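You operate a simulated robot arm through the tools that you are given. There is no shell and no other tool. Be economical: measure what you need, move in short steps, check, and stop when the job is done.

The job below is to be done with a simulated two-armed robot. You get a single attempt, and the scene is never put back.

JOB
Hold the teal rack, draw tube B2 and spin it in the spinner till a pellet shows.
Fine: use the yellow holder, shut the spinner lid, switch off afterwards and open the lid again. Where these are worked on the way, their far stop is far enough and under half their travel is too little: spinner lid.
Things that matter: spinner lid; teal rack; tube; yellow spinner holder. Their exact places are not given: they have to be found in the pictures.

It is judged by the outcome, as a careful person would: the job done as asked, and still so three seconds after it is handed in. It fails if anything else is knocked over, pushed out of place, dropped, spilled or broken. Lids that push on must go on centred and level and be pressed home; caps that screw on are set level and turned clockwise until they are tight.

ROBOT AND FRAMES
Two 7-joint arms with two-finger parallel grippers on one trunk, on a base that drives. Base frame: it is fixed to the floor where the robot stands at the start and does not move with it; the origin is under the middle of the robot, x ahead of it, y to its left, z up; the surface under the hand at the start is at about z = 800. Readings come in mm, degrees, newtons and seconds.
The left shoulder is at the start at [70, 163, 1245], the right one opposite. With the tool pointing down near the work surface each hand reaches from about 340 to 860 mm from the robot's upright axis, wherever it stands, measured 20 degrees to its own side. Places, roughly: spinner lid [700, 200, 1000]; yellow spinner holder [600, 300, 900]. Payload 3.43 kg a hand.
The TCP of each hand is the grasp point between the finger pads, 34 mm short of the fingertips. In the tool frame z runs along the fingers and y along their closing line. Largest opening 128 mm; finger width 24, thickness 12; the body of the gripper, 48 by 130 mm, starts 96 mm behind the TCP.
Orientation is told as [roll, pitch, yaw] about the base's x, y, z axes, in that order, counted from this pose: with the fingers straight down and closing along the base's y, the tool's x points along the base's -x, its y along +y and its z along -z.

CONTROLS
- The arms move only by the tool send_rows. It takes "left_series", "right_series" or both (then of equal length, played together; a hand with none holds still); each is one flat list of numbers, 7 for each row, row after row: the turn, a rotation vector about the base's x, y, z in degrees, then the shift along the base's x, y, z in mm, then the closure, from 0 (fully open) to 1 (shut). In form: [ax, ay, az, tx, ty, tz, gripper, ax, ay, az, tx, ty, tz, gripper, ...]. A call has 1 to 20 rows; each row is the pose to reach, as a shift and turn from the pose commanded when the call began. A row lasts 0.2 s, in which the tool goes at most 50 mm and 8.6 degrees; a call with a longer step from one row to the next is refused whole, and so is a gripper value outside its range. Where a pose cannot be reached the arm comes as near as it can. A force on the tool above 90 N (or 10 N above the force at the start of the call, whichever is more), or a blocked arm, ends the call early, and 0.2 s more pass. Each finger travels about 153 mm/s and halts on what it meets, pressing with about 39 N; the grip force reading is that of the motor and also rises with nothing between the fingers. The clock runs only during rows and for 0.2 s after the last one: add rows that repeat a pose to give the fingers time. It gives the time, the measured TCP pose, the force on the tool (base axes), the opening and the grip force at its end, in the units of the frame above (readings bear some noise), with the torque about the TCP (base axes, N m) and any sound that the robot's microphone picked up.
- Cameras (640 x 400 px; columns grow to the right, rows downward): "scene" is now at [128, 31.9, 1463]; the picture's right is [0.36, -0.93, 0.00], its down [-0.63, -0.24, -0.73] and it looks along [0.69, 0.26, -0.68] (base axes); focal length 214 px, centre (320, 200). "left" rides on the left gripper at [76, 11, -160] in its tool frame; the picture's right is [-0.15, 0.99, 0.00], its down [-0.88, -0.13, -0.46] and it looks along [-0.45, -0.07, 0.89] (tool axes); focal length 234 px, centre (320, 200). "right" rides on the right gripper at [76, -11, -160] in its tool frame; the picture's right is [0.15, 0.99, 0.00], its down [-0.88, 0.13, -0.46] and it looks along [-0.45, 0.07, 0.89] (tool axes); focal length 234 px, centre (320, 200).
- get_image(camera): a new picture of that camera. It takes no simulated time.
- lift_body(by): slides the trunk up (or, below 0, down) by that many mm; the arms and the scene camera ride with it, the base frame stays. It gives what a move gives, with no picture.
- steer(legs): drives the robot by 1 to 6 legs, each [ahead, left, turn to the left] in mm, mm and degrees, along the robot's own axes; the way and the turn of a leg run together, so that a leg with both is an arc; at most 1500 mm and 180 degrees a leg. The arms and the cameras ride along, it lands a little off, and it stops where it bumps. It gives what a move gives.
- head_to(pan, tilt): turns the head with the scene camera to pan (to the left, within 86 degrees either way) and tilt (down, from -29 to 69), counted from straight ahead of the robot. It gives what a move gives.
- measure_at(camera, pixels): there is no depth. For up to 12 entries [column, row, z] of the newest picture of that camera ("zoom" is the newest enlarged one), the place [x, y] in the base frame at which the ray of that pixel passes the height z, good to about 2 mm. It takes no simulated time.
- inspect(camera, box): a new picture of the part [left, top, right, bottom] of that camera's present view, enlarged. It takes no simulated time.
- close_job(): hands the job in; it is judged then, once.

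Work in short steps. Measure before you move; look again where a grasp or a placing could have gone wrong, and mend it. You have 80 turns and 70 pictures in all, those below and enlarged ones among them. Open the grippers and draw the arms clear of the work before you hand the job in, unless the task says otherwise; then end with one line.

The tools are called after ">>>" as a command line: name --argument value ..., lists and objects as JSON in quotes. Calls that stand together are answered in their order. send_rows: Moves the arms, as the interface text tells. Its arguments: {"type":"object","properties":{"left_series":{"type":"array","items":{"type":"number"}},"right_series":{"type":"array","items":{"type":"number"}}},"required":[]} The other tools are called the same way: lift_body (by) slides the trunk up or down; steer (legs) drives the base; head_to (pan, tilt) turns the head that bears the scene camera; get_image (camera) takes a picture; measure_at (camera, pixels) gives the place at which the rays of pixels pass given heights; inspect (camera, box) takes an enlarged picture of a part of a camera's view; close_job () hands the job in.

At the start:

```text
time: 0.0
left_tool_pos: [471.6, 417.0, 1296.8]
left_ee_rot: [0.0, 0.1, 0.1]
left_contact_force: [-0.6, -0.2, 0.0]
left_ft_torque: [0.01, 0.03, 0.0]
left_width: 128.0
left_gripper_force: 0.0
right_tool_pos: [360.1, -33.4, 1349.6]
right_ee_rot: [0.1, 0.0, 0.0]
right_contact_force: [-0.3, -0.2, 0.4]
right_ft_torque: [-0.02, -0.04, 0.0]
right_width: 128.1
right_gripper_force: 0.1
trunk travel left (down, up): [-725.0, 215.0]
robot x, y, heading: [2.5, -0.6, -0.2]
head pan, tilt: [20.8, 42.8]
```

scene: 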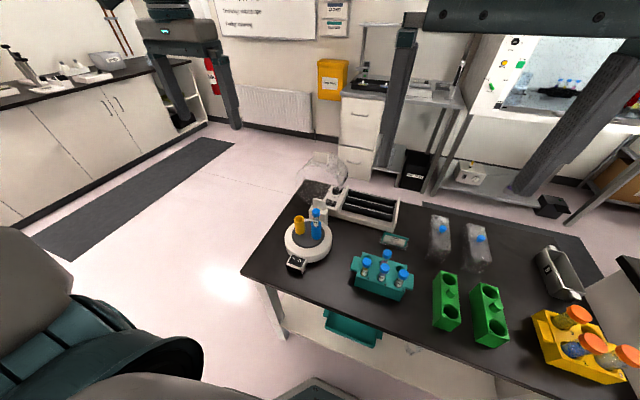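
right: 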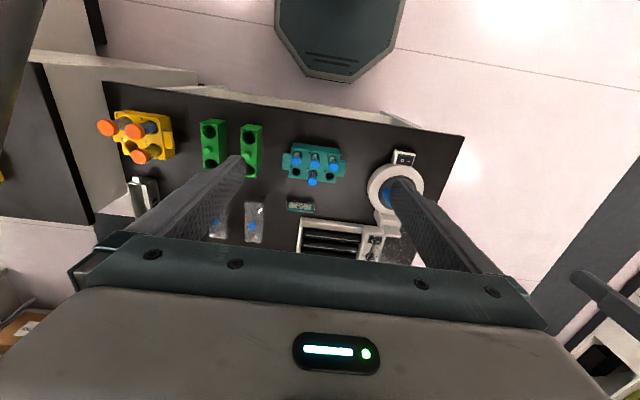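
left: 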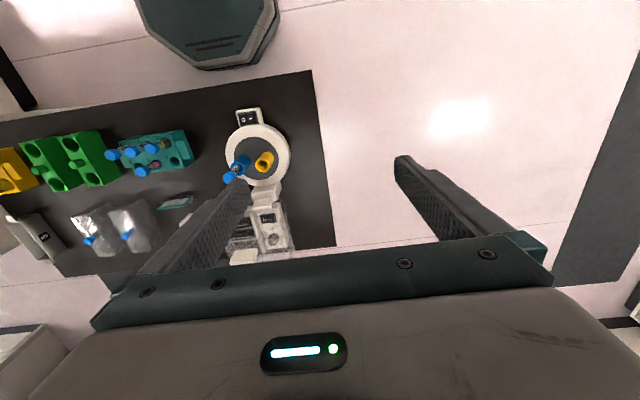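

The scene view shows the spinner near (308,235) and the teal rack near (382,275). I enlarge both.

>>> inspect --camera "scene" --box '[250, 140, 410, 290]'

>>> inspect --camera "scene" --box '[335, 235, 435, 310]'

>>> inspect --camera "left" --box '[90, 90, 310, 270]'

>>> inspect --camera "right" --box '[260, 120, 450, 270]'

```text
2.67 times, centred on (330, 215) of scene
```

zoom: 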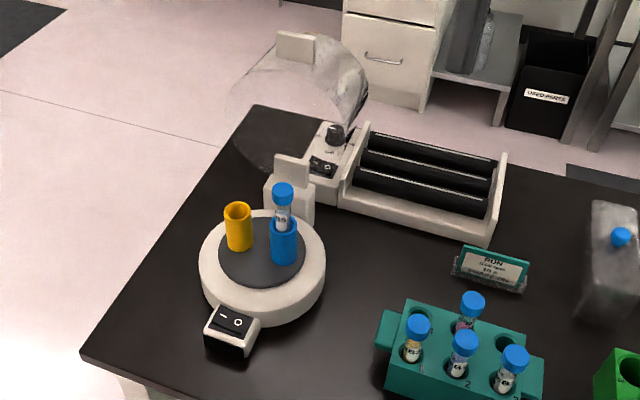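

```text
5.33 times, centred on (385, 272) of scene
```

zoom: 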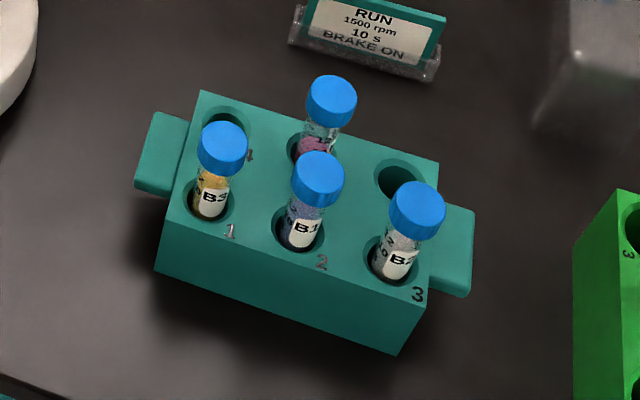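

```text
2.22 times, centred on (200, 180) of left
```

zoom: 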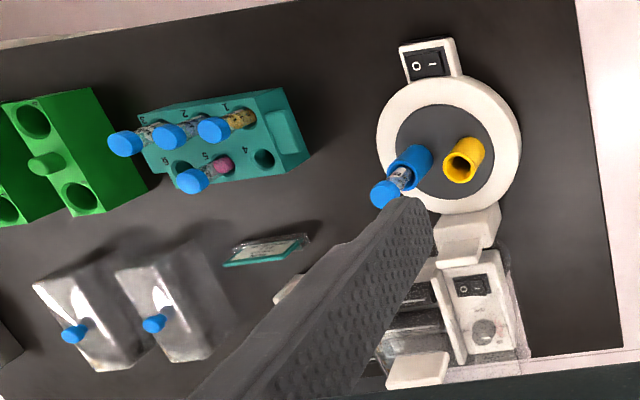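

```text
2.67 times, centred on (355, 195) of right
```

zoom: 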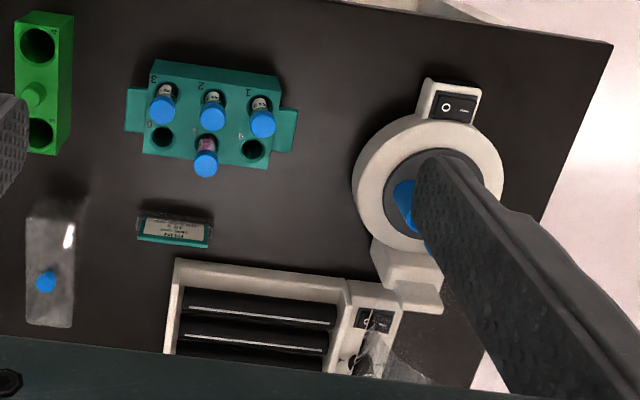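

I need the labels on the tubes read for certain; zooming closer on slot 3, slot 5, the spinner tube and the card.

>>> inspect --camera "scene" --box '[380, 255, 420, 295]'

>>> inspect --camera "scene" --box '[376, 228, 416, 268]'

>>> inspect --camera "scene" --box '[280, 195, 345, 280]'

```text
10.00 times, centred on (400, 275) of scene
```

zoom: 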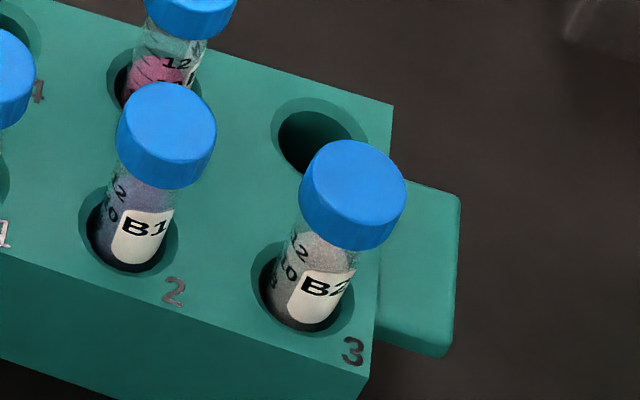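

```text
10.00 times, centred on (396, 248) of scene
```

zoom: 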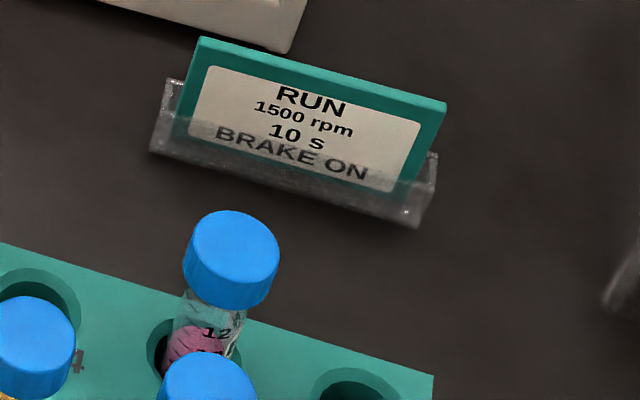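

```text
4.71 times, centred on (312, 238) of scene
```

zoom: 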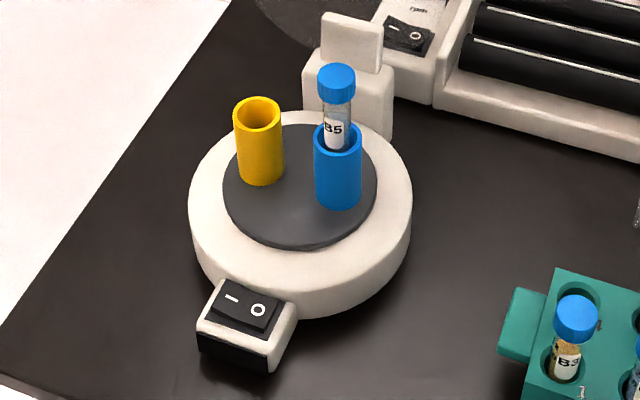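

B2 is in slot 3 and the spinner already holds B5 as its balance. I triangulate between the cameras by measuring each feature at two heights.

>>> measure_at --camera "scene" --pixels '[[403.2, 272, 800], [403.2, 272, 950], [400.9, 292.6, 800], [400.9, 292.6, 900], [356.3, 276.1, 800], [356.3, 276.1, 900], [299.3, 218, 800], [299.3, 218, 950], [296.1, 260.7, 800], [296.1, 260.7, 900], [320.6, 156.9, 900], [320.6, 156.9, 1100]]'

>>> measure_at --camera "right" --pixels '[[296.2, 160.5, 800], [296.2, 160.5, 950], [293.6, 143.3, 800], [293.6, 143.3, 900], [340, 148.2, 800], [340, 148.2, 900]]'

>>> measure_at --camera "left" --pixels '[[264.4, 162, 800], [264.4, 162, 950], [248.6, 119.2, 800], [248.6, 119.2, 900], [244.1, 256.6, 900], [244.1, 256.6, 1100]]'

```text
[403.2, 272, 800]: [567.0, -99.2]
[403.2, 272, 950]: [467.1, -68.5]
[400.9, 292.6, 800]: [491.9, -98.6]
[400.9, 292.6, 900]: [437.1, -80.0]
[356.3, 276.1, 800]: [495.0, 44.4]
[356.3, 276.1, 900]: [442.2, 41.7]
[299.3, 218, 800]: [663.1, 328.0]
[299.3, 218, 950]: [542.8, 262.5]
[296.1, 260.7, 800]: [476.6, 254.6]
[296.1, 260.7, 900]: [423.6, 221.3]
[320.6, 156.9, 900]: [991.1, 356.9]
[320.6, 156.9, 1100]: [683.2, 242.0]
```

```text
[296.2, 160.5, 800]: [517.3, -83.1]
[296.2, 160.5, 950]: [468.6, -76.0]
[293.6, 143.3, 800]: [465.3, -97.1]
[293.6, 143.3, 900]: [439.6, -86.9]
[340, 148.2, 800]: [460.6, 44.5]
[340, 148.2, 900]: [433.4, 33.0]
```

```text
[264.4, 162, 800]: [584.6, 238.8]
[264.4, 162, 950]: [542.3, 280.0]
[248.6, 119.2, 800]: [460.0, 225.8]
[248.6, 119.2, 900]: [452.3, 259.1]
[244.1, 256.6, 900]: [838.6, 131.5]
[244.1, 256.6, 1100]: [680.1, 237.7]
```

B2's cap is at about (468,-72,950), the rack top is at about z 890, the yellow holder top at about (548,275,940) and the lid tab at about (682,240,1100). The left hand will hold the rack's left tab and the right hand will draw B2. I bring both over with a 90° yaw, cameras facing outward, for closer views.

>>> send_rows --left_series '[0, 0, -8, 0, -25, 0, 0, 0, 0, -16, 0, -50, 0, 0, 0, 0, -24, 0, -80, 0, 0, 0, 0, -32, 0, -110, 0, 0, 0, 0, -40, 0, -140, 0, 0, 0, 0, -48, 0, -170, 0, 0, 0, 0, -56, 0, -200, -10, 0, 0, 0, -64, 0, -230, -30, 0, 0, 0, -72, 0, -260, -50, 0, 0, 0, -80, -8, -290, -70, 0, 0, 0, -87, -10, -315, -90, 0, 0, 0, -90, -12, -320, -110, 0, 0, 0, -90, -12, -320, -110, 0]' --right_series '[0, 0, 8, 10, -10, 0, 0, 0, 0, 16, 20, -20, -15, 0, 0, 0, 24, 30, -30, -30, 0, 0, 0, 32, 40, -40, -45, 0, 0, 0, 40, 50, -40, -60, 0, 0, 0, 48, 60, -40, -75, 0, 0, 0, 56, 70, -40, -90, 0, 0, 0, 64, 80, -40, -105, 0, 0, 0, 72, 90, -40, -120, 0, 0, 0, 80, 100, -40, -140, 0, 0, 0, 87, 108, -40, -170, 0, 0, 0, 90, 108, -40, -200, 0, 0, 0, 90, 108, -40, -200, 0]'

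>>> get_image --camera "left"

>>> get_image --camera "right"

>>> get_image --camera "scene"

```text
time: 2.8
left_tool_pos: [453.8, 111.9, 1191.0]
left_ee_rot: [0.1, -0.3, -89.9]
left_contact_force: [-1.3, 0.5, 0.0]
left_ft_torque: [-0.02, -0.02, -0.02]
left_width: 127.9
left_gripper_force: 0.0
left hand out of reach, approached as far as the arm can: row 11, 12, 13
right_tool_pos: [465.1, -74.9, 1148.5]
right_ee_rot: [0.1, 0.0, 90.0]
right_contact_force: [0.1, 0.9, 0.1]
right_ft_torque: [-0.03, -0.01, 0.03]
right_width: 128.0
right_gripper_force: 0.1
trunk travel left (down, up): [-725.0, 215.0]
robot x, y, heading: [-5.0, -1.3, -0.2]
head pan, tilt: [20.8, 42.8]
```

```text
59 pictures are left
```

left: 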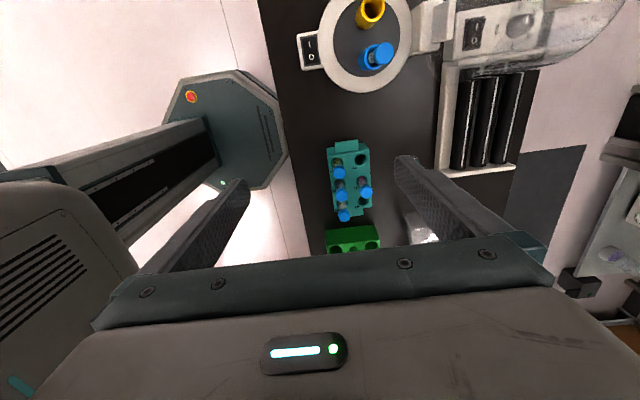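

```text
58 pictures are left
```

right: 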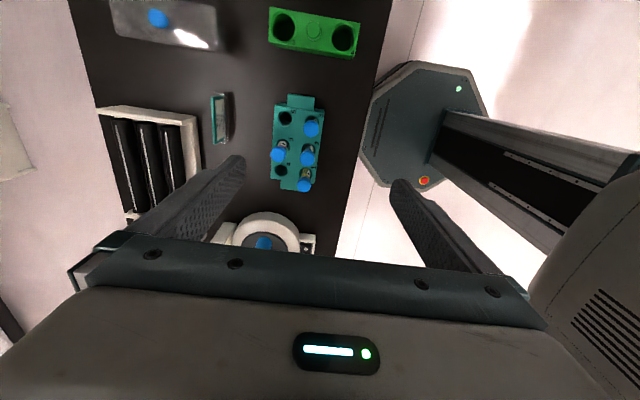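

```text
57 pictures are left
```

scene: 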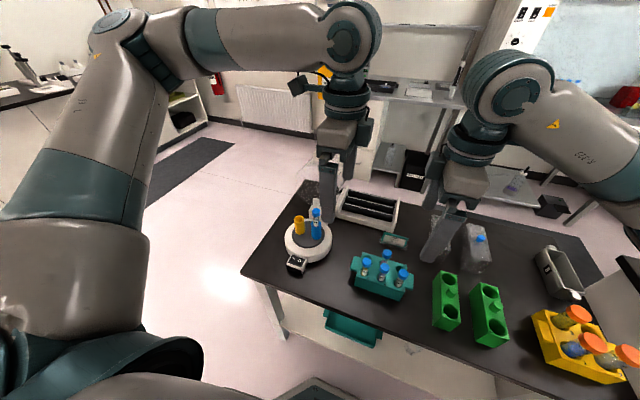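

Both hands are near the rack. I zoom in from both wrists to measure the rack, tab and B2 cap.

>>> inspect --camera "right" --box '[240, 80, 360, 205]'

>>> inspect --camera "left" --box '[290, 125, 410, 230]'

```text
3.20 times, centred on (300, 142) of right
```

zoom: 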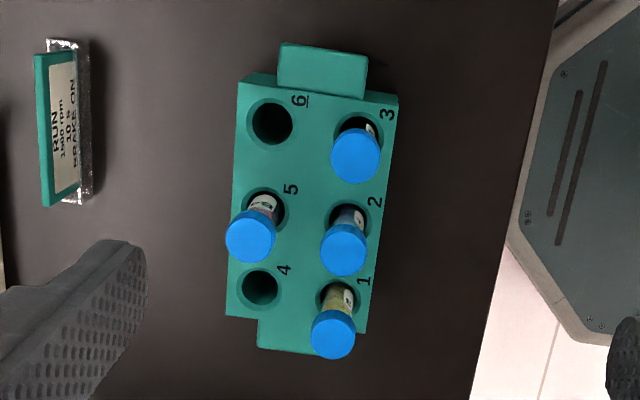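

```text
3.81 times, centred on (350, 178) of left
```

zoom: 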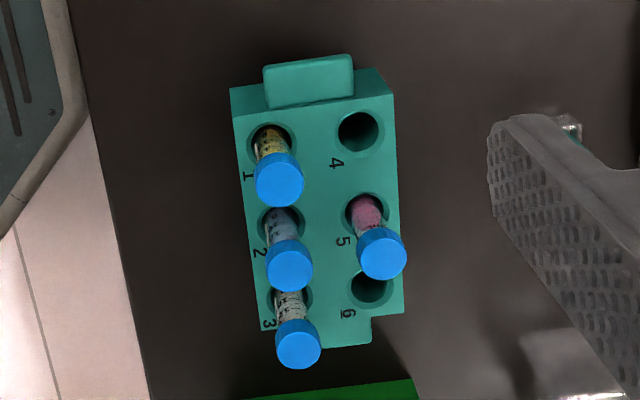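

Triangulating with the two wrist views.

>>> measure_at --camera "right" --pixels '[[310.9, 129.5, 850], [310.9, 129.5, 950], [284.7, 118, 850], [284.7, 118, 900], [281.3, 169.5, 850], [281.3, 169.5, 900], [324.4, 112.3, 850], [324.4, 112.3, 900], [314.4, 183.6, 850], [314.4, 183.6, 900]]'

>>> measure_at --camera "zoom" --pixels '[[298, 342, 850], [298, 342, 950], [371, 288, 850], [371, 288, 900], [358, 131, 850], [358, 131, 900], [264, 67, 850], [264, 67, 900], [351, 55, 850], [351, 55, 900], [270, 107, 850], [353, 97, 850]]'

```text
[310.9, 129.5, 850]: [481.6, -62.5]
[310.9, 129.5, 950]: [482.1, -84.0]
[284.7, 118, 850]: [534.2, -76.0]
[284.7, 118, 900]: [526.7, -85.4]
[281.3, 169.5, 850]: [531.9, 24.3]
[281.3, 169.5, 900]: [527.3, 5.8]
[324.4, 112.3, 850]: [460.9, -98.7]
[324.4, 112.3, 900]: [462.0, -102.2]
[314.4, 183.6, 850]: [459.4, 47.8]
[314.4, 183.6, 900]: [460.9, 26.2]
```

```text
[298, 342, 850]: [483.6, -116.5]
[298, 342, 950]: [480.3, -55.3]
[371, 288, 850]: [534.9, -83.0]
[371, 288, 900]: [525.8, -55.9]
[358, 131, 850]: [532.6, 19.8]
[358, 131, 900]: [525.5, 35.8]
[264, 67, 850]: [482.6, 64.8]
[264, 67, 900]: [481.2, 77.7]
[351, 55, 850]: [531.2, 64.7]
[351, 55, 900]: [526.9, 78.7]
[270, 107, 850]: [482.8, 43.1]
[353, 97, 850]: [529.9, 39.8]
```

Slot 3 is at about (481,-77) with the cap at z≈915 and the rack top at ≈858. The left tab spans x 483–531 and y 42–66. I check the tab height with scene and right rays.

>>> measure_at --camera "scene" --pixels '[[353.1, 255.5, 800], [353.1, 255.5, 850], [350.5, 269, 800], [350.5, 269, 850]]'

>>> measure_at --camera "right" --pixels '[[280.6, 188.3, 800], [280.6, 188.3, 850]]'

>>> inspect --camera "scene" --box '[340, 240, 425, 305]'

```text
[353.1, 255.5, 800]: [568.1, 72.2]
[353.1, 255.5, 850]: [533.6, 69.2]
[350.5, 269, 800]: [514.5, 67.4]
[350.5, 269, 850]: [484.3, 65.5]
```

```text
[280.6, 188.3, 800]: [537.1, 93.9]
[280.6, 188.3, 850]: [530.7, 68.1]
```

```text
6.15 times, centred on (382, 272) of scene
```

zoom: 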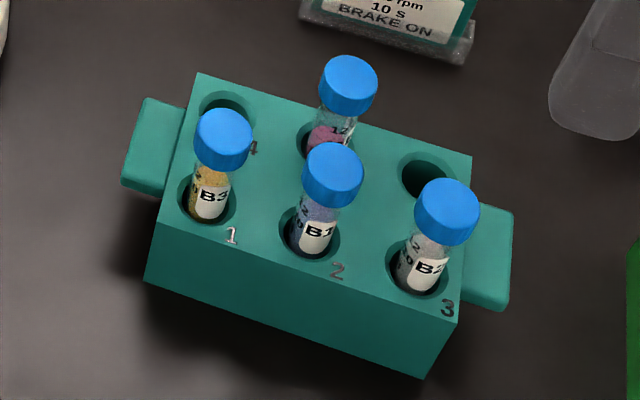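

The tab top is at z≈852. I lower the left hand to above the tab at (507,57,950) first.

>>> send_rows --left_series '[0, 0, 0, 10, -10, -40, 0, 0, 0, 0, 20, -20, -80, 0, 0, 0, 0, 30, -30, -120, 0, 0, 0, 0, 40, -40, -160, 0, 0, 0, 0, 48, -48, -200, 0, 0, 0, 0, 53, -55, -241, 0, 0, 0, 0, 53, -55, -241, 0]'

>>> inspect --camera "left" --box '[240, 100, 480, 250]'

```text
time: 4.4
left_tool_pos: [485.1, 153.0, 996.7]
left_ee_rot: [0.0, -0.1, -89.9]
left_contact_force: [1.3, 0.6, -1.0]
left_ft_torque: [-0.02, -0.01, -0.03]
left_width: 128.1
left_gripper_force: 0.1
left hand out of reach, approached as far as the arm can: row 1, 2, 3, 4, 5, 6, 7
right_tool_pos: [465.4, -75.0, 1149.3]
right_ee_rot: [0.2, -0.1, 89.9]
right_contact_force: [0.3, 1.4, 0.2]
right_ft_torque: [0.02, 0.01, 0.02]
right_width: 127.8
right_gripper_force: 0.1
trunk travel left (down, up): [-725.0, 215.0]
robot x, y, heading: [-1.9, 0.4, -0.1]
head pan, tilt: [20.8, 42.8]
```

```text
2.67 times, centred on (360, 175) of left
```

zoom: 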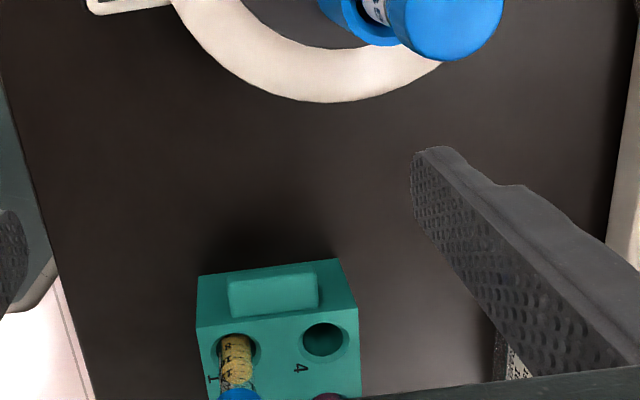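

With yaw −90 the left arm stalls 95 mm short. I turn it back to yaw 0 with no shift, to see what it then reaches.

>>> send_rows --left_series '[0, 0, 8, 0, 0, 0, 0, 0, 0, 16, 0, 0, 0, 0, 0, 0, 24, 0, 0, 0, 0, 0, 0, 32, 0, 0, 0, 0, 0, 0, 40, 0, 0, 0, 0, 0, 0, 48, 0, 0, 0, 0, 0, 0, 56, 0, 0, 0, 0, 0, 0, 64, 0, 0, 0, 0, 0, 0, 72, 0, 0, 0, 0, 0, 0, 80, 0, 0, 0, 0, 0, 0, 88, 0, 0, 0, 0, 0, 0, 90, 0, 0, 0, 0]'

>>> get_image --camera "scene"

```text
time: 7.0
left_tool_pos: [484.9, 154.4, 992.3]
left_ee_rot: [-0.1, 0.0, 0.2]
left_contact_force: [-0.1, -0.6, 0.2]
left_ft_torque: [0.0, -0.02, -0.01]
left_width: 127.9
left_gripper_force: 0.1
right_tool_pos: [465.7, -72.9, 1149.2]
right_ee_rot: [0.1, 0.1, 89.9]
right_contact_force: [0.0, -0.2, -0.3]
right_ft_torque: [0.01, -0.02, -0.01]
right_width: 128.0
right_gripper_force: 0.0
trunk travel left (down, up): [-725.0, 215.0]
robot x, y, heading: [3.8, -0.9, 0.0]
head pan, tilt: [20.8, 42.8]
```

```text
52 pictures are left
```

scene: 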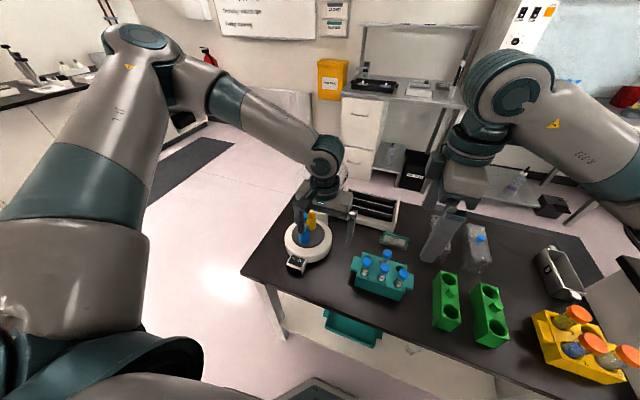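

The commanded pose is the reached one. The left finger is near B5, so I lift, then move towards (507,60,1030) and turn stepwise towards −90 there.

>>> send_rows --left_series '[0, 0, 0, 0, 0, 45, 0, 0, 0, 0, 0, -40, 60, 0, 0, 0, 0, 10, -80, 60, 0, 0, 0, 0, 20, -97, 60, 0, 0, 0, 0, 22, -97, 60, 0, 0, 0, -8, 22, -97, 60, 0, 0, 0, -16, 22, -97, 60, 0, 0, 0, -24, 22, -97, 60, 0, 0, 0, -32, 22, -97, 60, 0, 0, 0, -40, 22, -97, 60, 0, 0, 0, -48, 22, -97, 60, 0, 0, 0, -56, 22, -97, 60, 0, 0, 0, -64, 22, -97, 60, 0, 0, 0, -72, 22, -97, 60, 0, 0, 0, -80, 22, -97, 60, 0, 0, 0, -88, 22, -97, 60, 0, 0, 0, -90, 22, -97, 60, 0]'

```text
time: 10.6
left_tool_pos: [492.6, 127.8, 1069.2]
left_ee_rot: [0.0, -0.2, -90.1]
left_contact_force: [0.4, -0.4, 0.3]
left_ft_torque: [-0.01, 0.03, -0.03]
left_width: 128.1
left_gripper_force: 0.0
left hand out of reach, approached as far as the arm can: row 2, 3, 4, 5, 6, 7, 8, 9, 10, 11, 12, 13, 14, 15, 16, 17
right_tool_pos: [465.6, -74.1, 1148.8]
right_ee_rot: [0.1, 0.0, 89.9]
right_contact_force: [0.4, 0.2, -0.6]
right_ft_torque: [-0.01, 0.01, 0.01]
right_width: 128.1
right_gripper_force: 0.1
trunk travel left (down, up): [-725.0, 215.0]
robot x, y, heading: [2.1, 0.3, -0.1]
head pan, tilt: [20.8, 42.8]
```

The left arm seems limited toward the midline at this height. I test the right arm by descending towards B2 (to z≈1000), and retry the left by moving toward y=60 at the same time.

>>> send_rows --right_series '[0, 0, 0, 5, 0, -40, 0, 0, 0, 0, 10, 0, -80, 0, 0, 0, 0, 16, -2, -120, 0, 0, 0, 0, 16, -2, -149, 0, 0, 0, 0, 16, -2, -149, 0]'

>>> get_image --camera "scene"

```text
time: 11.8
left_tool_pos: [492.0, 126.8, 1071.3]
left_ee_rot: [0.1, -0.1, -90.0]
left_contact_force: [0.3, -0.7, 0.0]
left_ft_torque: [0.04, -0.01, -0.01]
left_width: 128.0
left_gripper_force: 0.1
right_tool_pos: [468.0, -42.6, 1060.8]
right_ee_rot: [0.1, -0.1, 89.9]
right_contact_force: [0.1, -0.2, 0.7]
right_ft_torque: [0.03, -0.03, 0.0]
right_width: 128.3
right_gripper_force: 0.0
right hand out of reach, approached as far as the arm can: row 1, 2, 3, 4, 5
trunk travel left (down, up): [-725.0, 215.0]
robot x, y, heading: [0.4, 1.8, 0.1]
head pan, tilt: [20.8, 42.8]
```

```text
51 pictures are left
```

scene: 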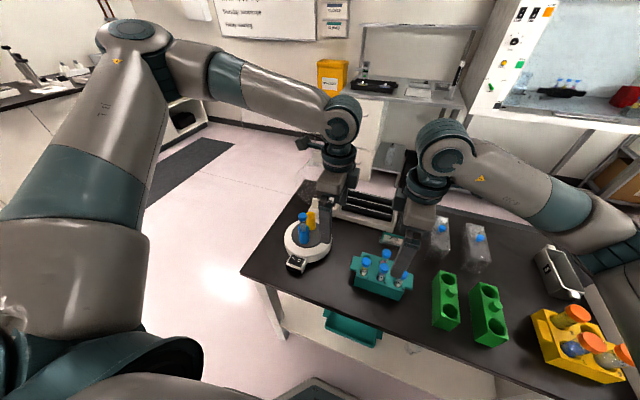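

The right arm also stalls, pushed inward, which suggests folded elbows. I back the robot off by 100 mm so the arms work more extended, then retry.

>>> steer --legs '[[-100, 0, 0]]'

>>> send_rows --right_series '[0, 0, 0, 25, -8, 10, 0, 0, 0, 0, 50, -16, 10, 0, 0, 0, 0, 75, -24, 10, 0, 0, 0, 0, 95, -32, 0, 0, 0, 0, 0, 113, -34, -30, 0, 0, 0, 0, 113, -34, -60, 0, 0, 0, 0, 113, -34, -60, 0]' --left_series '[0, 0, 0, 25, 0, 0, 0, 0, 0, 0, 50, 0, 0, 0, 0, 0, 0, 75, 0, 0, 0, 0, 0, 0, 95, 0, 0, 0, 0, 0, 0, 110, -20, 0, 0, 0, 0, 0, 115, -40, 0, 0, 0, 0, 0, 115, -68, 0, 0]'

```text
time: 13.0
left_tool_pos: [391.5, 127.3, 1069.3]
left_ee_rot: [0.1, -0.1, -90.0]
left_contact_force: [-0.3, 0.2, -0.7]
left_ft_torque: [0.03, -0.01, 0.0]
left_width: 128.1
left_gripper_force: 0.1
right_tool_pos: [367.9, -40.1, 1060.4]
right_ee_rot: [0.0, 0.0, 90.1]
right_contact_force: [0.0, -0.2, -0.1]
right_ft_torque: [0.0, -0.04, 0.02]
right_width: 128.2
right_gripper_force: 0.2
trunk travel left (down, up): [-725.0, 215.0]
robot x, y, heading: [-99.3, -0.8, -0.2]
head pan, tilt: [20.8, 42.8]
```

```text
time: 14.6
left_tool_pos: [462.9, 150.2, 1086.4]
left_ee_rot: [0.0, -0.1, -89.9]
left_contact_force: [0.8, -0.3, 0.7]
left_ft_torque: [0.02, 0.0, 0.0]
left_width: 128.0
left_gripper_force: 0.0
left hand out of reach, approached as far as the arm can: row 1, 2, 3, 4, 5, 6, 7
right_tool_pos: [367.1, -40.4, 1059.8]
right_ee_rot: [0.1, 0.0, 89.9]
right_contact_force: [0.5, -0.3, -0.4]
right_ft_torque: [-0.01, -0.01, -0.03]
right_width: 128.1
right_gripper_force: 0.1
right hand out of reach, approached as far as the arm can: row 1, 2, 3, 4, 5, 6, 7
trunk travel left (down, up): [-725.0, 215.0]
robot x, y, heading: [-100.1, -5.1, -0.3]
head pan, tilt: [20.8, 42.8]
```

Both arms stall in odd directions, so the ±90 yaw likely sits at a wrist limit. I turn the right hand back to yaw 0 and the left to 0, then probe again.

>>> send_rows --right_series '[0, 0, -8, 0, 0, 10, 0, 0, 0, -16, 0, 0, 10, 0, 0, 0, -24, 0, 0, 10, 0, 0, 0, -32, 0, 0, 10, 0, 0, 0, -40, 10, 0, 10, 0, 0, 0, -45, 40, -10, 10, 0, 0, 0, -45, 70, -20, 10, 0, 0, 0, -45, 100, -32, 0, 0, 0, 0, -45, 114, -36, -30, 0, 0, 0, -45, 114, -36, -60, 0, 0, 0, -45, 114, -36, -60, 0]' --left_series '[0, 0, 8, 0, 0, 10, 0, 0, 0, 16, 0, 0, 10, 0, 0, 0, 24, 0, 0, 10, 0, 0, 0, 32, 0, 0, 10, 0, 0, 0, 40, 0, 0, 10, 0, 0, 0, 48, 0, 0, 10, 0, 0, 0, 56, 0, 0, 10, 0, 0, 0, 64, 0, 0, 10, 0, 0, 0, 72, 0, 0, 10, 0, 0, 0, 80, 0, 0, 10, 0, 0, 0, 88, 0, 0, 10, 0]'

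>>> get_image --camera "scene"

```text
time: 17.0
left_tool_pos: [468.0, 151.0, 1095.8]
left_ee_rot: [0.0, -0.2, -1.7]
left_contact_force: [0.3, 0.4, 0.3]
left_ft_torque: [-0.01, 0.02, 0.0]
left_width: 127.9
left_gripper_force: 0.0
right_tool_pos: [482.4, -73.0, 1004.3]
right_ee_rot: [0.0, -0.1, 45.0]
right_contact_force: [-0.1, 0.4, -0.4]
right_ft_torque: [0.04, 0.02, 0.04]
right_width: 128.0
right_gripper_force: 0.1
trunk travel left (down, up): [-725.0, 215.0]
robot x, y, heading: [-100.9, -0.6, -0.2]
head pan, tilt: [20.8, 42.8]
```

```text
50 pictures are left
```

scene: 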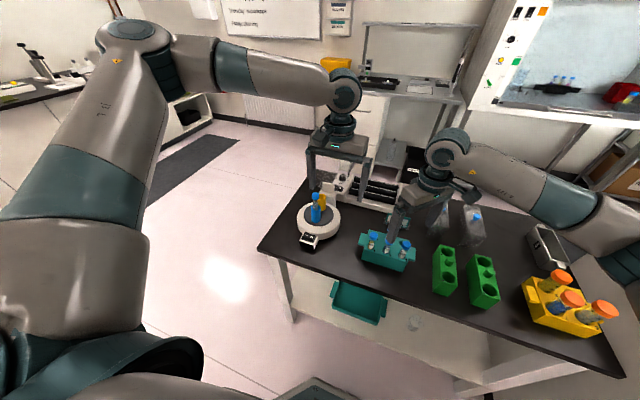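

The right hand at yaw 45 reaches B2's position fine. Now I probe the left with the opposite yaw (+90), staying at y≈100 and high.

>>> send_rows --left_series '[0, 0, 0, 20, -25, 0, 0, 0, 0, 0, 39, -50, 0, 0, 0, 0, 8, 39, -50, 0, 0, 0, 0, 16, 39, -50, 0, 0, 0, 0, 24, 39, -50, 0, 0, 0, 0, 32, 39, -50, 0, 0, 0, 0, 40, 39, -50, 0, 0, 0, 0, 48, 39, -50, 0, 0, 0, 0, 56, 39, -50, 0, 0, 0, 0, 64, 39, -50, 0, 0, 0, 0, 72, 39, -50, 0, 0, 0, 0, 80, 39, -50, 0, 0, 0, 0, 88, 39, -50, 0, 0, 0, 0, 91, 39, -50, 0, 0]'

```text
time: 20.0
left_tool_pos: [477.5, 155.8, 1104.1]
left_ee_rot: [-0.1, -0.1, 89.2]
left_contact_force: [-0.2, 0.3, -0.5]
left_ft_torque: [0.01, 0.0, -0.05]
left_width: 128.0
left_gripper_force: 0.0
left hand out of reach, approached as far as the arm can: row 1, 2, 3, 4, 5, 6, 7, 8, 9, 10, 11, 12, 13, 14
right_tool_pos: [482.0, -71.8, 1006.0]
right_ee_rot: [0.1, -0.1, 45.0]
right_contact_force: [0.2, -0.2, 0.6]
right_ft_torque: [0.02, 0.02, 0.03]
right_width: 128.1
right_gripper_force: 0.0
trunk travel left (down, up): [-725.0, 215.0]
robot x, y, heading: [-100.4, -0.1, 0.2]
head pan, tilt: [20.8, 42.8]
```

The left arm cannot go inside about 15° of the robot's axis. Driving the robot 150 mm to its right cures that. First I raise the right hand and turn the left back towards −90.

>>> send_rows --left_series '[0, 0, -8.5, 0, 0, 0, 0, 0, 0, -17, 0, 0, 0, 0, 0, 0, -25.5, 0, 0, 0, 0, 0, 0, -34, 0, 0, 0, 0, 0, 0, -42.5, 0, 0, 0, 0, 0, 0, -51, 0, 0, 0, 0, 0, 0, -59.5, 0, 0, 0, 0, 0, 0, -68, 0, 0, 0, 0, 0, 0, -76.5, 0, 0, 0, 0, 0, 0, -85, 0, 0, 0, 0, 0, 0, -93.5, 0, 0, 0, 0, 0, 0, -102, 0, 0, 0, 0, 0, 0, -110.5, 0, 0, 0, 0, 0, 0, -119, 0, 0, 0, 0, 0, 0, -127.5, 0, 0, 0, 0, 0, 0, -136, 0, 0, 0, 0, 0, 0, -144.5, 0, 0, 0, 0, 0, 0, -153, 0, 0, 0, 0, 0, 0, -161.5, 0, 0, 0, 0, 0, 0, -170, 0, 0, 0, 0]' --right_series '[0, 0, 0, 0, 0, 40, 0, 0, 0, 0, 0, 0, 80, 0, 0, 0, 0, 0, 0, 110, 0, 0, 0, 0, 0, 0, 110, 0, 0, 0, 0, 0, 0, 110, 0, 0, 0, 0, 0, 0, 110, 0, 0, 0, 0, 0, 0, 110, 0, 0, 0, 0, 0, 0, 110, 0, 0, 0, 0, 0, 0, 110, 0, 0, 0, 0, 0, 0, 110, 0, 0, 0, 0, 0, 0, 110, 0, 0, 0, 0, 0, 0, 110, 0, 0, 0, 0, 0, 0, 110, 0, 0, 0, 0, 0, 0, 110, 0, 0, 0, 0, 0, 0, 110, 0, 0, 0, 0, 0, 0, 110, 0, 0, 0, 0, 0, 0, 110, 0, 0, 0, 0, 0, 0, 110, 0, 0, 0, 0, 0, 0, 110, 0, 0, 0, 0, 0, 0, 110, 0]'

>>> steer --legs '[[0, -150, 0]]'

```text
time: 24.2
left_tool_pos: [476.9, 155.2, 1103.5]
left_ee_rot: [-0.1, -0.2, -81.0]
left_contact_force: [0.5, 0.3, 0.1]
left_ft_torque: [-0.01, 0.02, -0.01]
left_width: 128.1
left_gripper_force: 0.0
right_tool_pos: [480.6, -71.0, 1115.4]
right_ee_rot: [0.0, 0.0, 45.1]
right_contact_force: [-0.6, 0.1, -0.3]
right_ft_torque: [0.03, 0.02, 0.02]
right_width: 128.0
right_gripper_force: 0.0
trunk travel left (down, up): [-725.0, 215.0]
robot x, y, heading: [-102.6, -1.3, 0.2]
head pan, tilt: [20.8, 42.8]
```

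```text
time: 25.5
left_tool_pos: [476.5, 7.3, 1103.4]
left_ee_rot: [0.0, -0.3, -80.8]
left_contact_force: [-0.3, -0.2, -0.2]
left_ft_torque: [-0.02, 0.03, -0.01]
left_width: 128.0
left_gripper_force: 0.0
right_tool_pos: [480.9, -219.7, 1115.7]
right_ee_rot: [0.1, 0.2, 45.0]
right_contact_force: [-0.4, 0.5, 0.0]
right_ft_torque: [-0.05, 0.0, 0.02]
right_width: 128.2
right_gripper_force: 0.1
trunk travel left (down, up): [-725.0, 215.0]
robot x, y, heading: [-102.9, -148.3, -0.1]
head pan, tilt: [20.8, 42.8]
```

Now I move the left hand to above the tab at (507,57,950), yaw −90.

>>> send_rows --left_series '[0, 0, -5, 15, 25, 0, 0, 0, 0, -9, 30, 50, -20, 0, 0, 0, -9, 30, 50, -60, 0, 0, 0, -9, 30, 50, -100, 0, 0, 0, -9, 30, 50, -140, 0, 0, 0, -9, 30, 50, -153, 0, 0, 0, -9, 30, 50, -153, 0]'

>>> get_image --camera "left"

```text
time: 27.1
left_tool_pos: [495.3, 74.2, 963.7]
left_ee_rot: [0.0, -0.2, -89.9]
left_contact_force: [0.0, 0.4, 0.4]
left_ft_torque: [0.02, -0.02, 0.0]
left_width: 128.1
left_gripper_force: 0.1
left hand out of reach, approached as far as the arm can: row 5, 6, 7
right_tool_pos: [481.6, -219.7, 1115.3]
right_ee_rot: [0.1, 0.0, 44.9]
right_contact_force: [-0.3, -0.5, -0.2]
right_ft_torque: [0.02, 0.0, -0.05]
right_width: 127.9
right_gripper_force: 0.1
trunk travel left (down, up): [-725.0, 215.0]
robot x, y, heading: [-99.5, -149.2, -0.2]
head pan, tilt: [20.8, 42.8]
```

```text
49 pictures are left
```

left: 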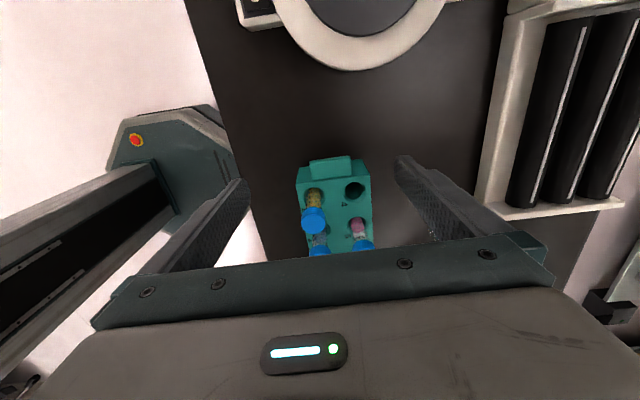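

Lower heights need a wider angle. Lowering the trunk puts the hands relatively higher, so I raise both hands and then slide the trunk down 200 mm.

>>> send_rows --left_series '[0, 0, 0, 0, 0, 40, 0, 0, 0, 0, 0, 0, 80, 0, 0, 0, 0, 0, 0, 120, 0, 0, 0, 0, 0, 0, 160, 0, 0, 0, 0, 0, 0, 200, 0, 0, 0, 0, 0, 0, 230, 0]' --right_series '[0, 0, 0, 0, 0, 30, 0, 0, 0, 0, 0, 0, 60, 0, 0, 0, 0, 0, 0, 90, 0, 0, 0, 0, 0, 0, 120, 0, 0, 0, 0, 0, 0, 150, 0, 0, 0, 0, 0, 0, 170, 0]'

>>> lift_body --by -200

```text
time: 28.5
left_tool_pos: [494.0, 71.8, 1195.2]
left_ee_rot: [0.0, 0.0, -89.9]
left_contact_force: [-0.4, -1.4, 0.1]
left_ft_torque: [0.02, 0.01, 0.01]
left_width: 128.2
left_gripper_force: 0.0
right_tool_pos: [479.5, -221.4, 1287.1]
right_ee_rot: [0.1, 0.0, 44.9]
right_contact_force: [0.2, 0.4, -0.3]
right_ft_torque: [-0.01, -0.02, -0.02]
right_width: 127.9
right_gripper_force: 0.1
trunk travel left (down, up): [-725.0, 215.0]
robot x, y, heading: [-102.2, -150.1, 0.0]
head pan, tilt: [20.8, 42.8]
```

```text
time: 30.7
left_tool_pos: [495.7, 72.1, 995.2]
left_ee_rot: [0.0, -0.3, -89.7]
left_contact_force: [0.4, -0.2, -0.1]
left_ft_torque: [-0.01, -0.03, 0.0]
left_width: 128.0
left_gripper_force: 0.0
right_tool_pos: [479.4, -220.3, 1085.5]
right_ee_rot: [0.0, -0.1, 45.0]
right_contact_force: [0.3, 0.2, 0.1]
right_ft_torque: [0.02, 0.03, 0.02]
right_width: 127.8
right_gripper_force: 0.1
trunk travel left (down, up): [-525.0, 415.0]
robot x, y, heading: [-99.5, -152.8, 0.2]
head pan, tilt: [20.8, 42.8]
```

Now I retry the left down to (507,57,900), narrowing to about 90 mm.

>>> send_rows --left_series '[0, 0, 0, 6, -8, -20, 0.2, 0, 0, 0, 12, -15, -45, 0.3, 0, 0, 0, 12, -15, -70, 0.3, 0, 0, 0, 12, -15, -95, 0.3, 0, 0, 0, 12, -15, -95, 0.3]'

>>> get_image --camera "left"

>>> get_image --camera "scene"

```text
time: 31.9
left_tool_pos: [506.9, 58.3, 897.8]
left_ee_rot: [0.2, -0.2, -89.8]
left_contact_force: [0.2, 0.8, 1.0]
left_ft_torque: [0.03, -0.01, -0.02]
left_width: 89.5
left_gripper_force: 0.0
right_tool_pos: [479.7, -220.5, 1086.2]
right_ee_rot: [0.1, 0.1, 45.0]
right_contact_force: [0.0, 0.0, -0.6]
right_ft_torque: [0.01, -0.05, 0.03]
right_width: 128.1
right_gripper_force: 0.0
trunk travel left (down, up): [-525.0, 415.0]
robot x, y, heading: [-100.6, -147.3, 0.1]
head pan, tilt: [20.8, 42.8]
```

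```text
48 pictures are left
```

left: 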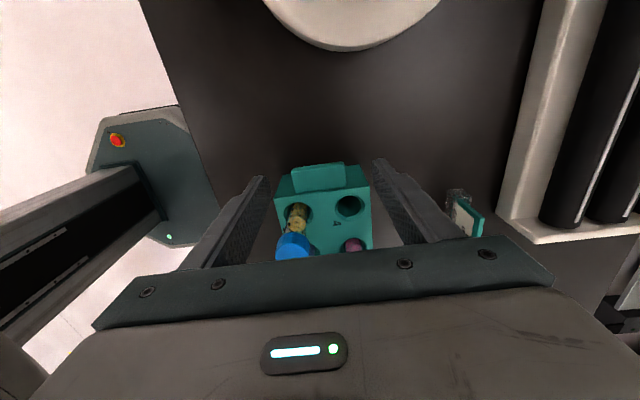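

```text
47 pictures are left
```

scene: 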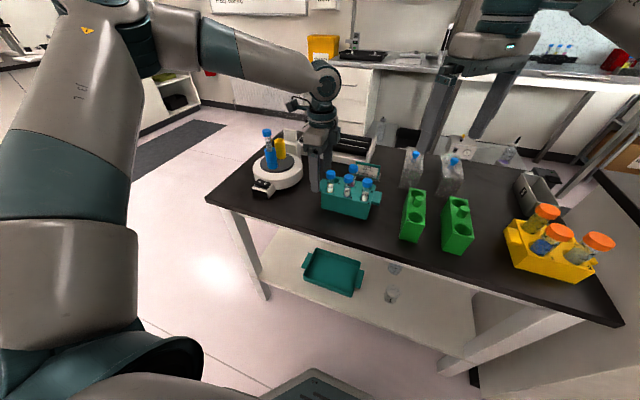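

The left hand is in place. I check tab coordinates at z=852 in the left view.

>>> measure_at --camera "left" --pixels '[[292, 170, 852], [343, 162, 852], [295, 193, 852], [346, 187, 852], [350, 205, 858]]'

>>> inspect --camera "left" --box '[240, 140, 440, 265]'

```text
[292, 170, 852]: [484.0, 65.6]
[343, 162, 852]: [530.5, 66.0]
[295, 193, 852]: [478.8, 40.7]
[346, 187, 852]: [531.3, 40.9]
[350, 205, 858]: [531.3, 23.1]
```

```text
3.20 times, centred on (340, 202) of left
```

zoom: 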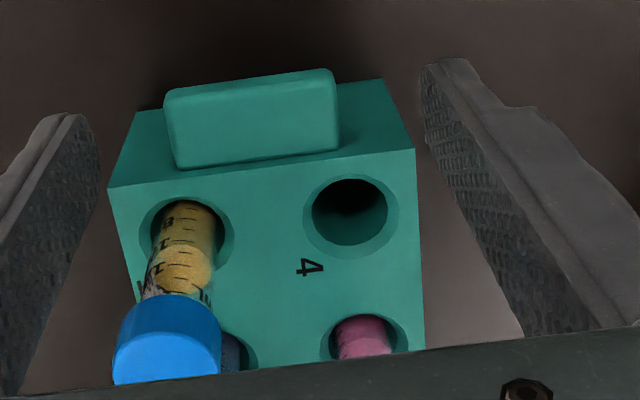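

The measurement agrees: tab x 483–531, y 41–66. I lower to z≈847 and close on the tab.

>>> send_rows --left_series '[0, 0, 0, 0, 0, -15, 0.3, 0, 0, 0, 0, 0, -30, 0.3, 0, 0, 0, 0, 0, -42, 0.3, 0, 0, 0, 0, 0, -50, 0.3, 0, 0, 0, 0, 0, -50, 0.3]'

>>> send_rows --left_series '[0, 0, 0, 0, 0, 0, 0.45, 0, 0, 0, 0, 0, 0, 0.55, 0, 0, 0, 0, 0, 0, 0.62, 0, 0, 0, 0, 0, 0, 0.7, 0, 0, 0, 0, 0, 0, 0.8, 0, 0, 0, 0, 0, 0, 0.8]'

>>> inspect --camera "left" --box '[240, 140, 440, 265]'

```text
time: 33.1
left_tool_pos: [506.3, 56.8, 849.2]
left_ee_rot: [0.0, -0.2, -89.8]
left_contact_force: [-0.5, 0.2, -0.6]
left_ft_torque: [-0.01, 0.02, 0.02]
left_width: 89.5
left_gripper_force: 0.0
right_tool_pos: [480.4, -222.1, 1086.9]
right_ee_rot: [0.1, 0.1, 45.1]
right_contact_force: [0.4, 0.0, -0.1]
right_ft_torque: [0.02, 0.02, -0.01]
right_width: 128.0
right_gripper_force: 0.1
trunk travel left (down, up): [-525.0, 415.0]
robot x, y, heading: [-99.4, -150.7, -0.2]
head pan, tilt: [20.8, 42.8]
```

```text
time: 34.5
left_tool_pos: [506.7, 58.7, 850.1]
left_ee_rot: [0.1, -0.3, -89.8]
left_contact_force: [-0.1, 0.5, 0.2]
left_ft_torque: [-0.02, 0.03, -0.11]
left_width: 49.5
left_gripper_force: 39.4
right_tool_pos: [480.3, -220.6, 1084.9]
right_ee_rot: [0.0, 0.0, 44.9]
right_contact_force: [-0.5, 0.0, -0.1]
right_ft_torque: [-0.04, -0.01, -0.01]
right_width: 128.1
right_gripper_force: 0.1
trunk travel left (down, up): [-525.0, 415.0]
robot x, y, heading: [-103.7, -145.8, -0.0]
head pan, tilt: [20.8, 42.8]
```

```text
3.20 times, centred on (340, 202) of left
```

zoom: 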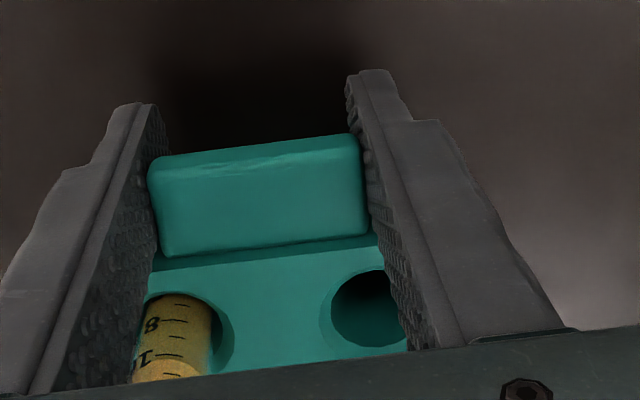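

The left hand grips the tab (49.5 mm, 39 N). Now the right hand goes over B2 at z≈1000.

>>> send_rows --right_series '[0, 0, 0, 0, 40, 0, 0.2, 0, 0, 0, 0, 80, 0, 0.4, 0, 0, 0, 0, 120, -20, 0.5, 0, 0, 0, 1, 143, -55, 0.6, 0, 0, 0, 1, 143, -85, 0.6, 0, 0, 0, 1, 143, -85, 0.6]'

>>> get_image --camera "right"

>>> inspect --camera "scene" --box '[280, 120, 440, 240]'

```text
time: 35.9
left_tool_pos: [506.0, 57.7, 850.1]
left_ee_rot: [0.0, -0.1, -89.7]
left_contact_force: [0.9, -0.5, 1.1]
left_ft_torque: [0.1, 0.0, 0.03]
left_width: 49.4
left_gripper_force: 38.7
right_tool_pos: [481.5, -77.5, 1001.6]
right_ee_rot: [0.1, 0.0, 45.0]
right_contact_force: [-0.4, -0.5, 0.9]
right_ft_torque: [-0.01, -0.01, 0.02]
right_width: 51.0
right_gripper_force: 0.1
trunk travel left (down, up): [-525.0, 415.0]
robot x, y, heading: [-104.0, -149.4, 0.1]
head pan, tilt: [20.8, 42.8]
```

```text
44 pictures are left
```

right: 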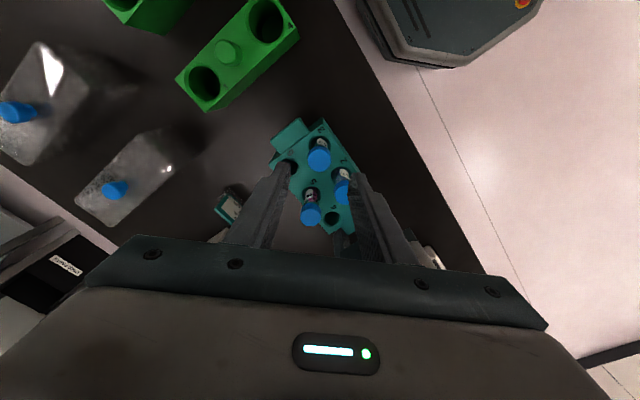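

```text
3.33 times, centred on (360, 180) of scene
```

zoom: 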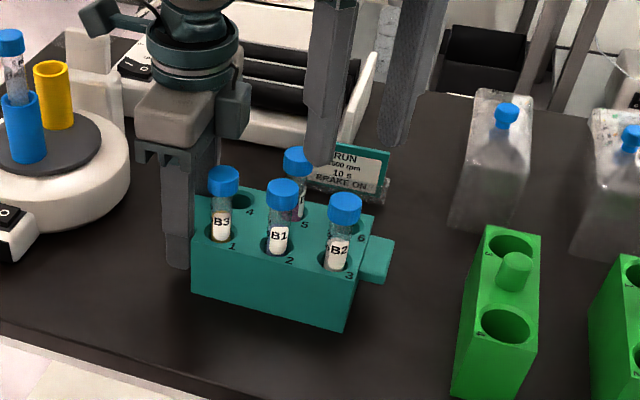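

B2 is plainly readable in slot 3. I check its cap position with the right camera and re-triangulate with the scene ray.

>>> measure_at --camera "right" --pixels '[[319.5, 160, 910], [319.5, 160, 930], [310, 202, 910], [342, 185, 910]]'

>>> measure_at --camera "zoom" --pixels '[[346, 200, 910], [346, 200, 930], [283, 186, 910], [283, 186, 930]]'

>>> inspect --camera "right" --box '[250, 105, 390, 245]'

```text
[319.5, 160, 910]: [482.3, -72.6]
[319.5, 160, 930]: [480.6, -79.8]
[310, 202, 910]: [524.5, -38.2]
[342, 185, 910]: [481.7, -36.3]
```

```text
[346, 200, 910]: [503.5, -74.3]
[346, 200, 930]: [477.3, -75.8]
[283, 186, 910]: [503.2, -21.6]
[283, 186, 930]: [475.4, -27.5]
```

```text
2.86 times, centred on (320, 175) of right
```

zoom: 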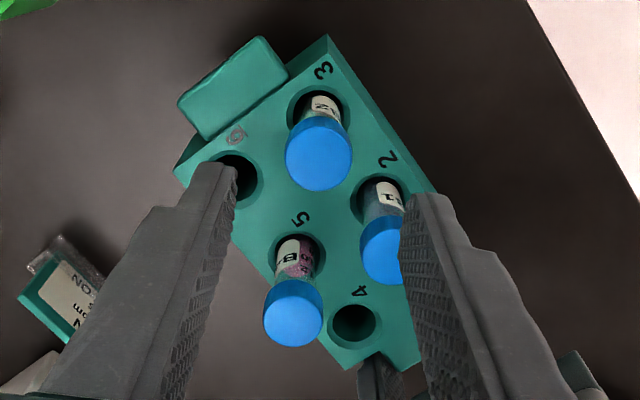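

The cap top is at about (481.5,-77,926). I descend to TCP z≈915 with a 51 mm opening.

>>> send_rows --right_series '[0, 0, 0, 0, 0, -30, 0.6, 0, 0, 0, 0, 0, -55, 0.6, 0, 0, 0, 0, 0, -72, 0.6, 0, 0, 0, 0, 0, -86, 0.6, 0, 0, 0, 0, 0, -86, 0.6]'

>>> inspect --camera "scene" --box '[300, 130, 400, 220]'

>>> inspect --camera "right" --box '[250, 105, 390, 245]'

```text
time: 37.1
left_tool_pos: [505.9, 58.2, 848.7]
left_ee_rot: [0.0, -0.2, -89.8]
left_contact_force: [-1.6, 0.4, 0.3]
left_ft_torque: [0.06, 0.0, -0.07]
left_width: 49.5
left_gripper_force: 39.4
right_tool_pos: [481.6, -78.5, 913.7]
right_ee_rot: [0.2, 0.0, 45.1]
right_contact_force: [-0.1, -0.7, 0.5]
right_ft_torque: [-0.02, 0.0, 0.01]
right_width: 51.2
right_gripper_force: 0.1
trunk travel left (down, up): [-525.0, 415.0]
robot x, y, heading: [-99.5, -151.2, -0.2]
head pan, tilt: [20.8, 42.8]
```

```text
4.44 times, centred on (350, 175) of scene
```

zoom: 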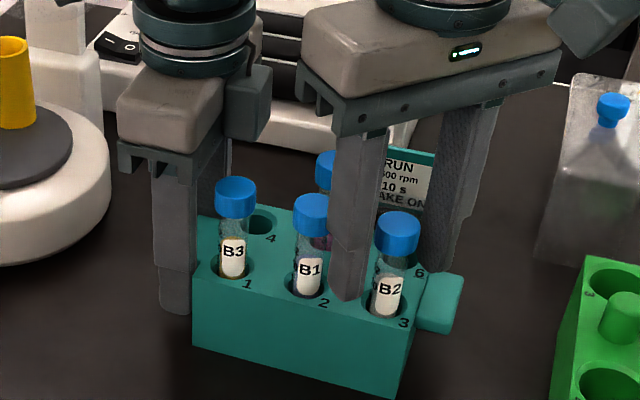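

```text
2.86 times, centred on (320, 175) of right
```

zoom: 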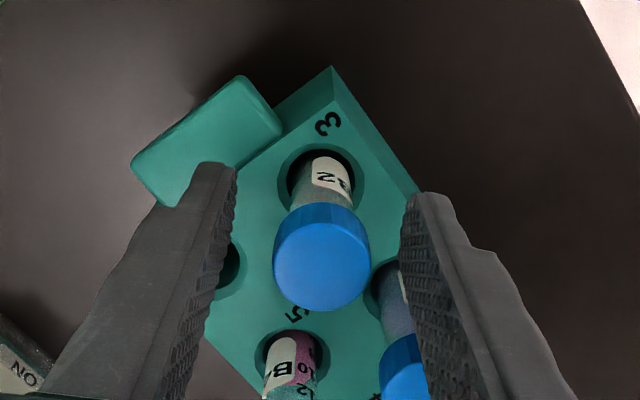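

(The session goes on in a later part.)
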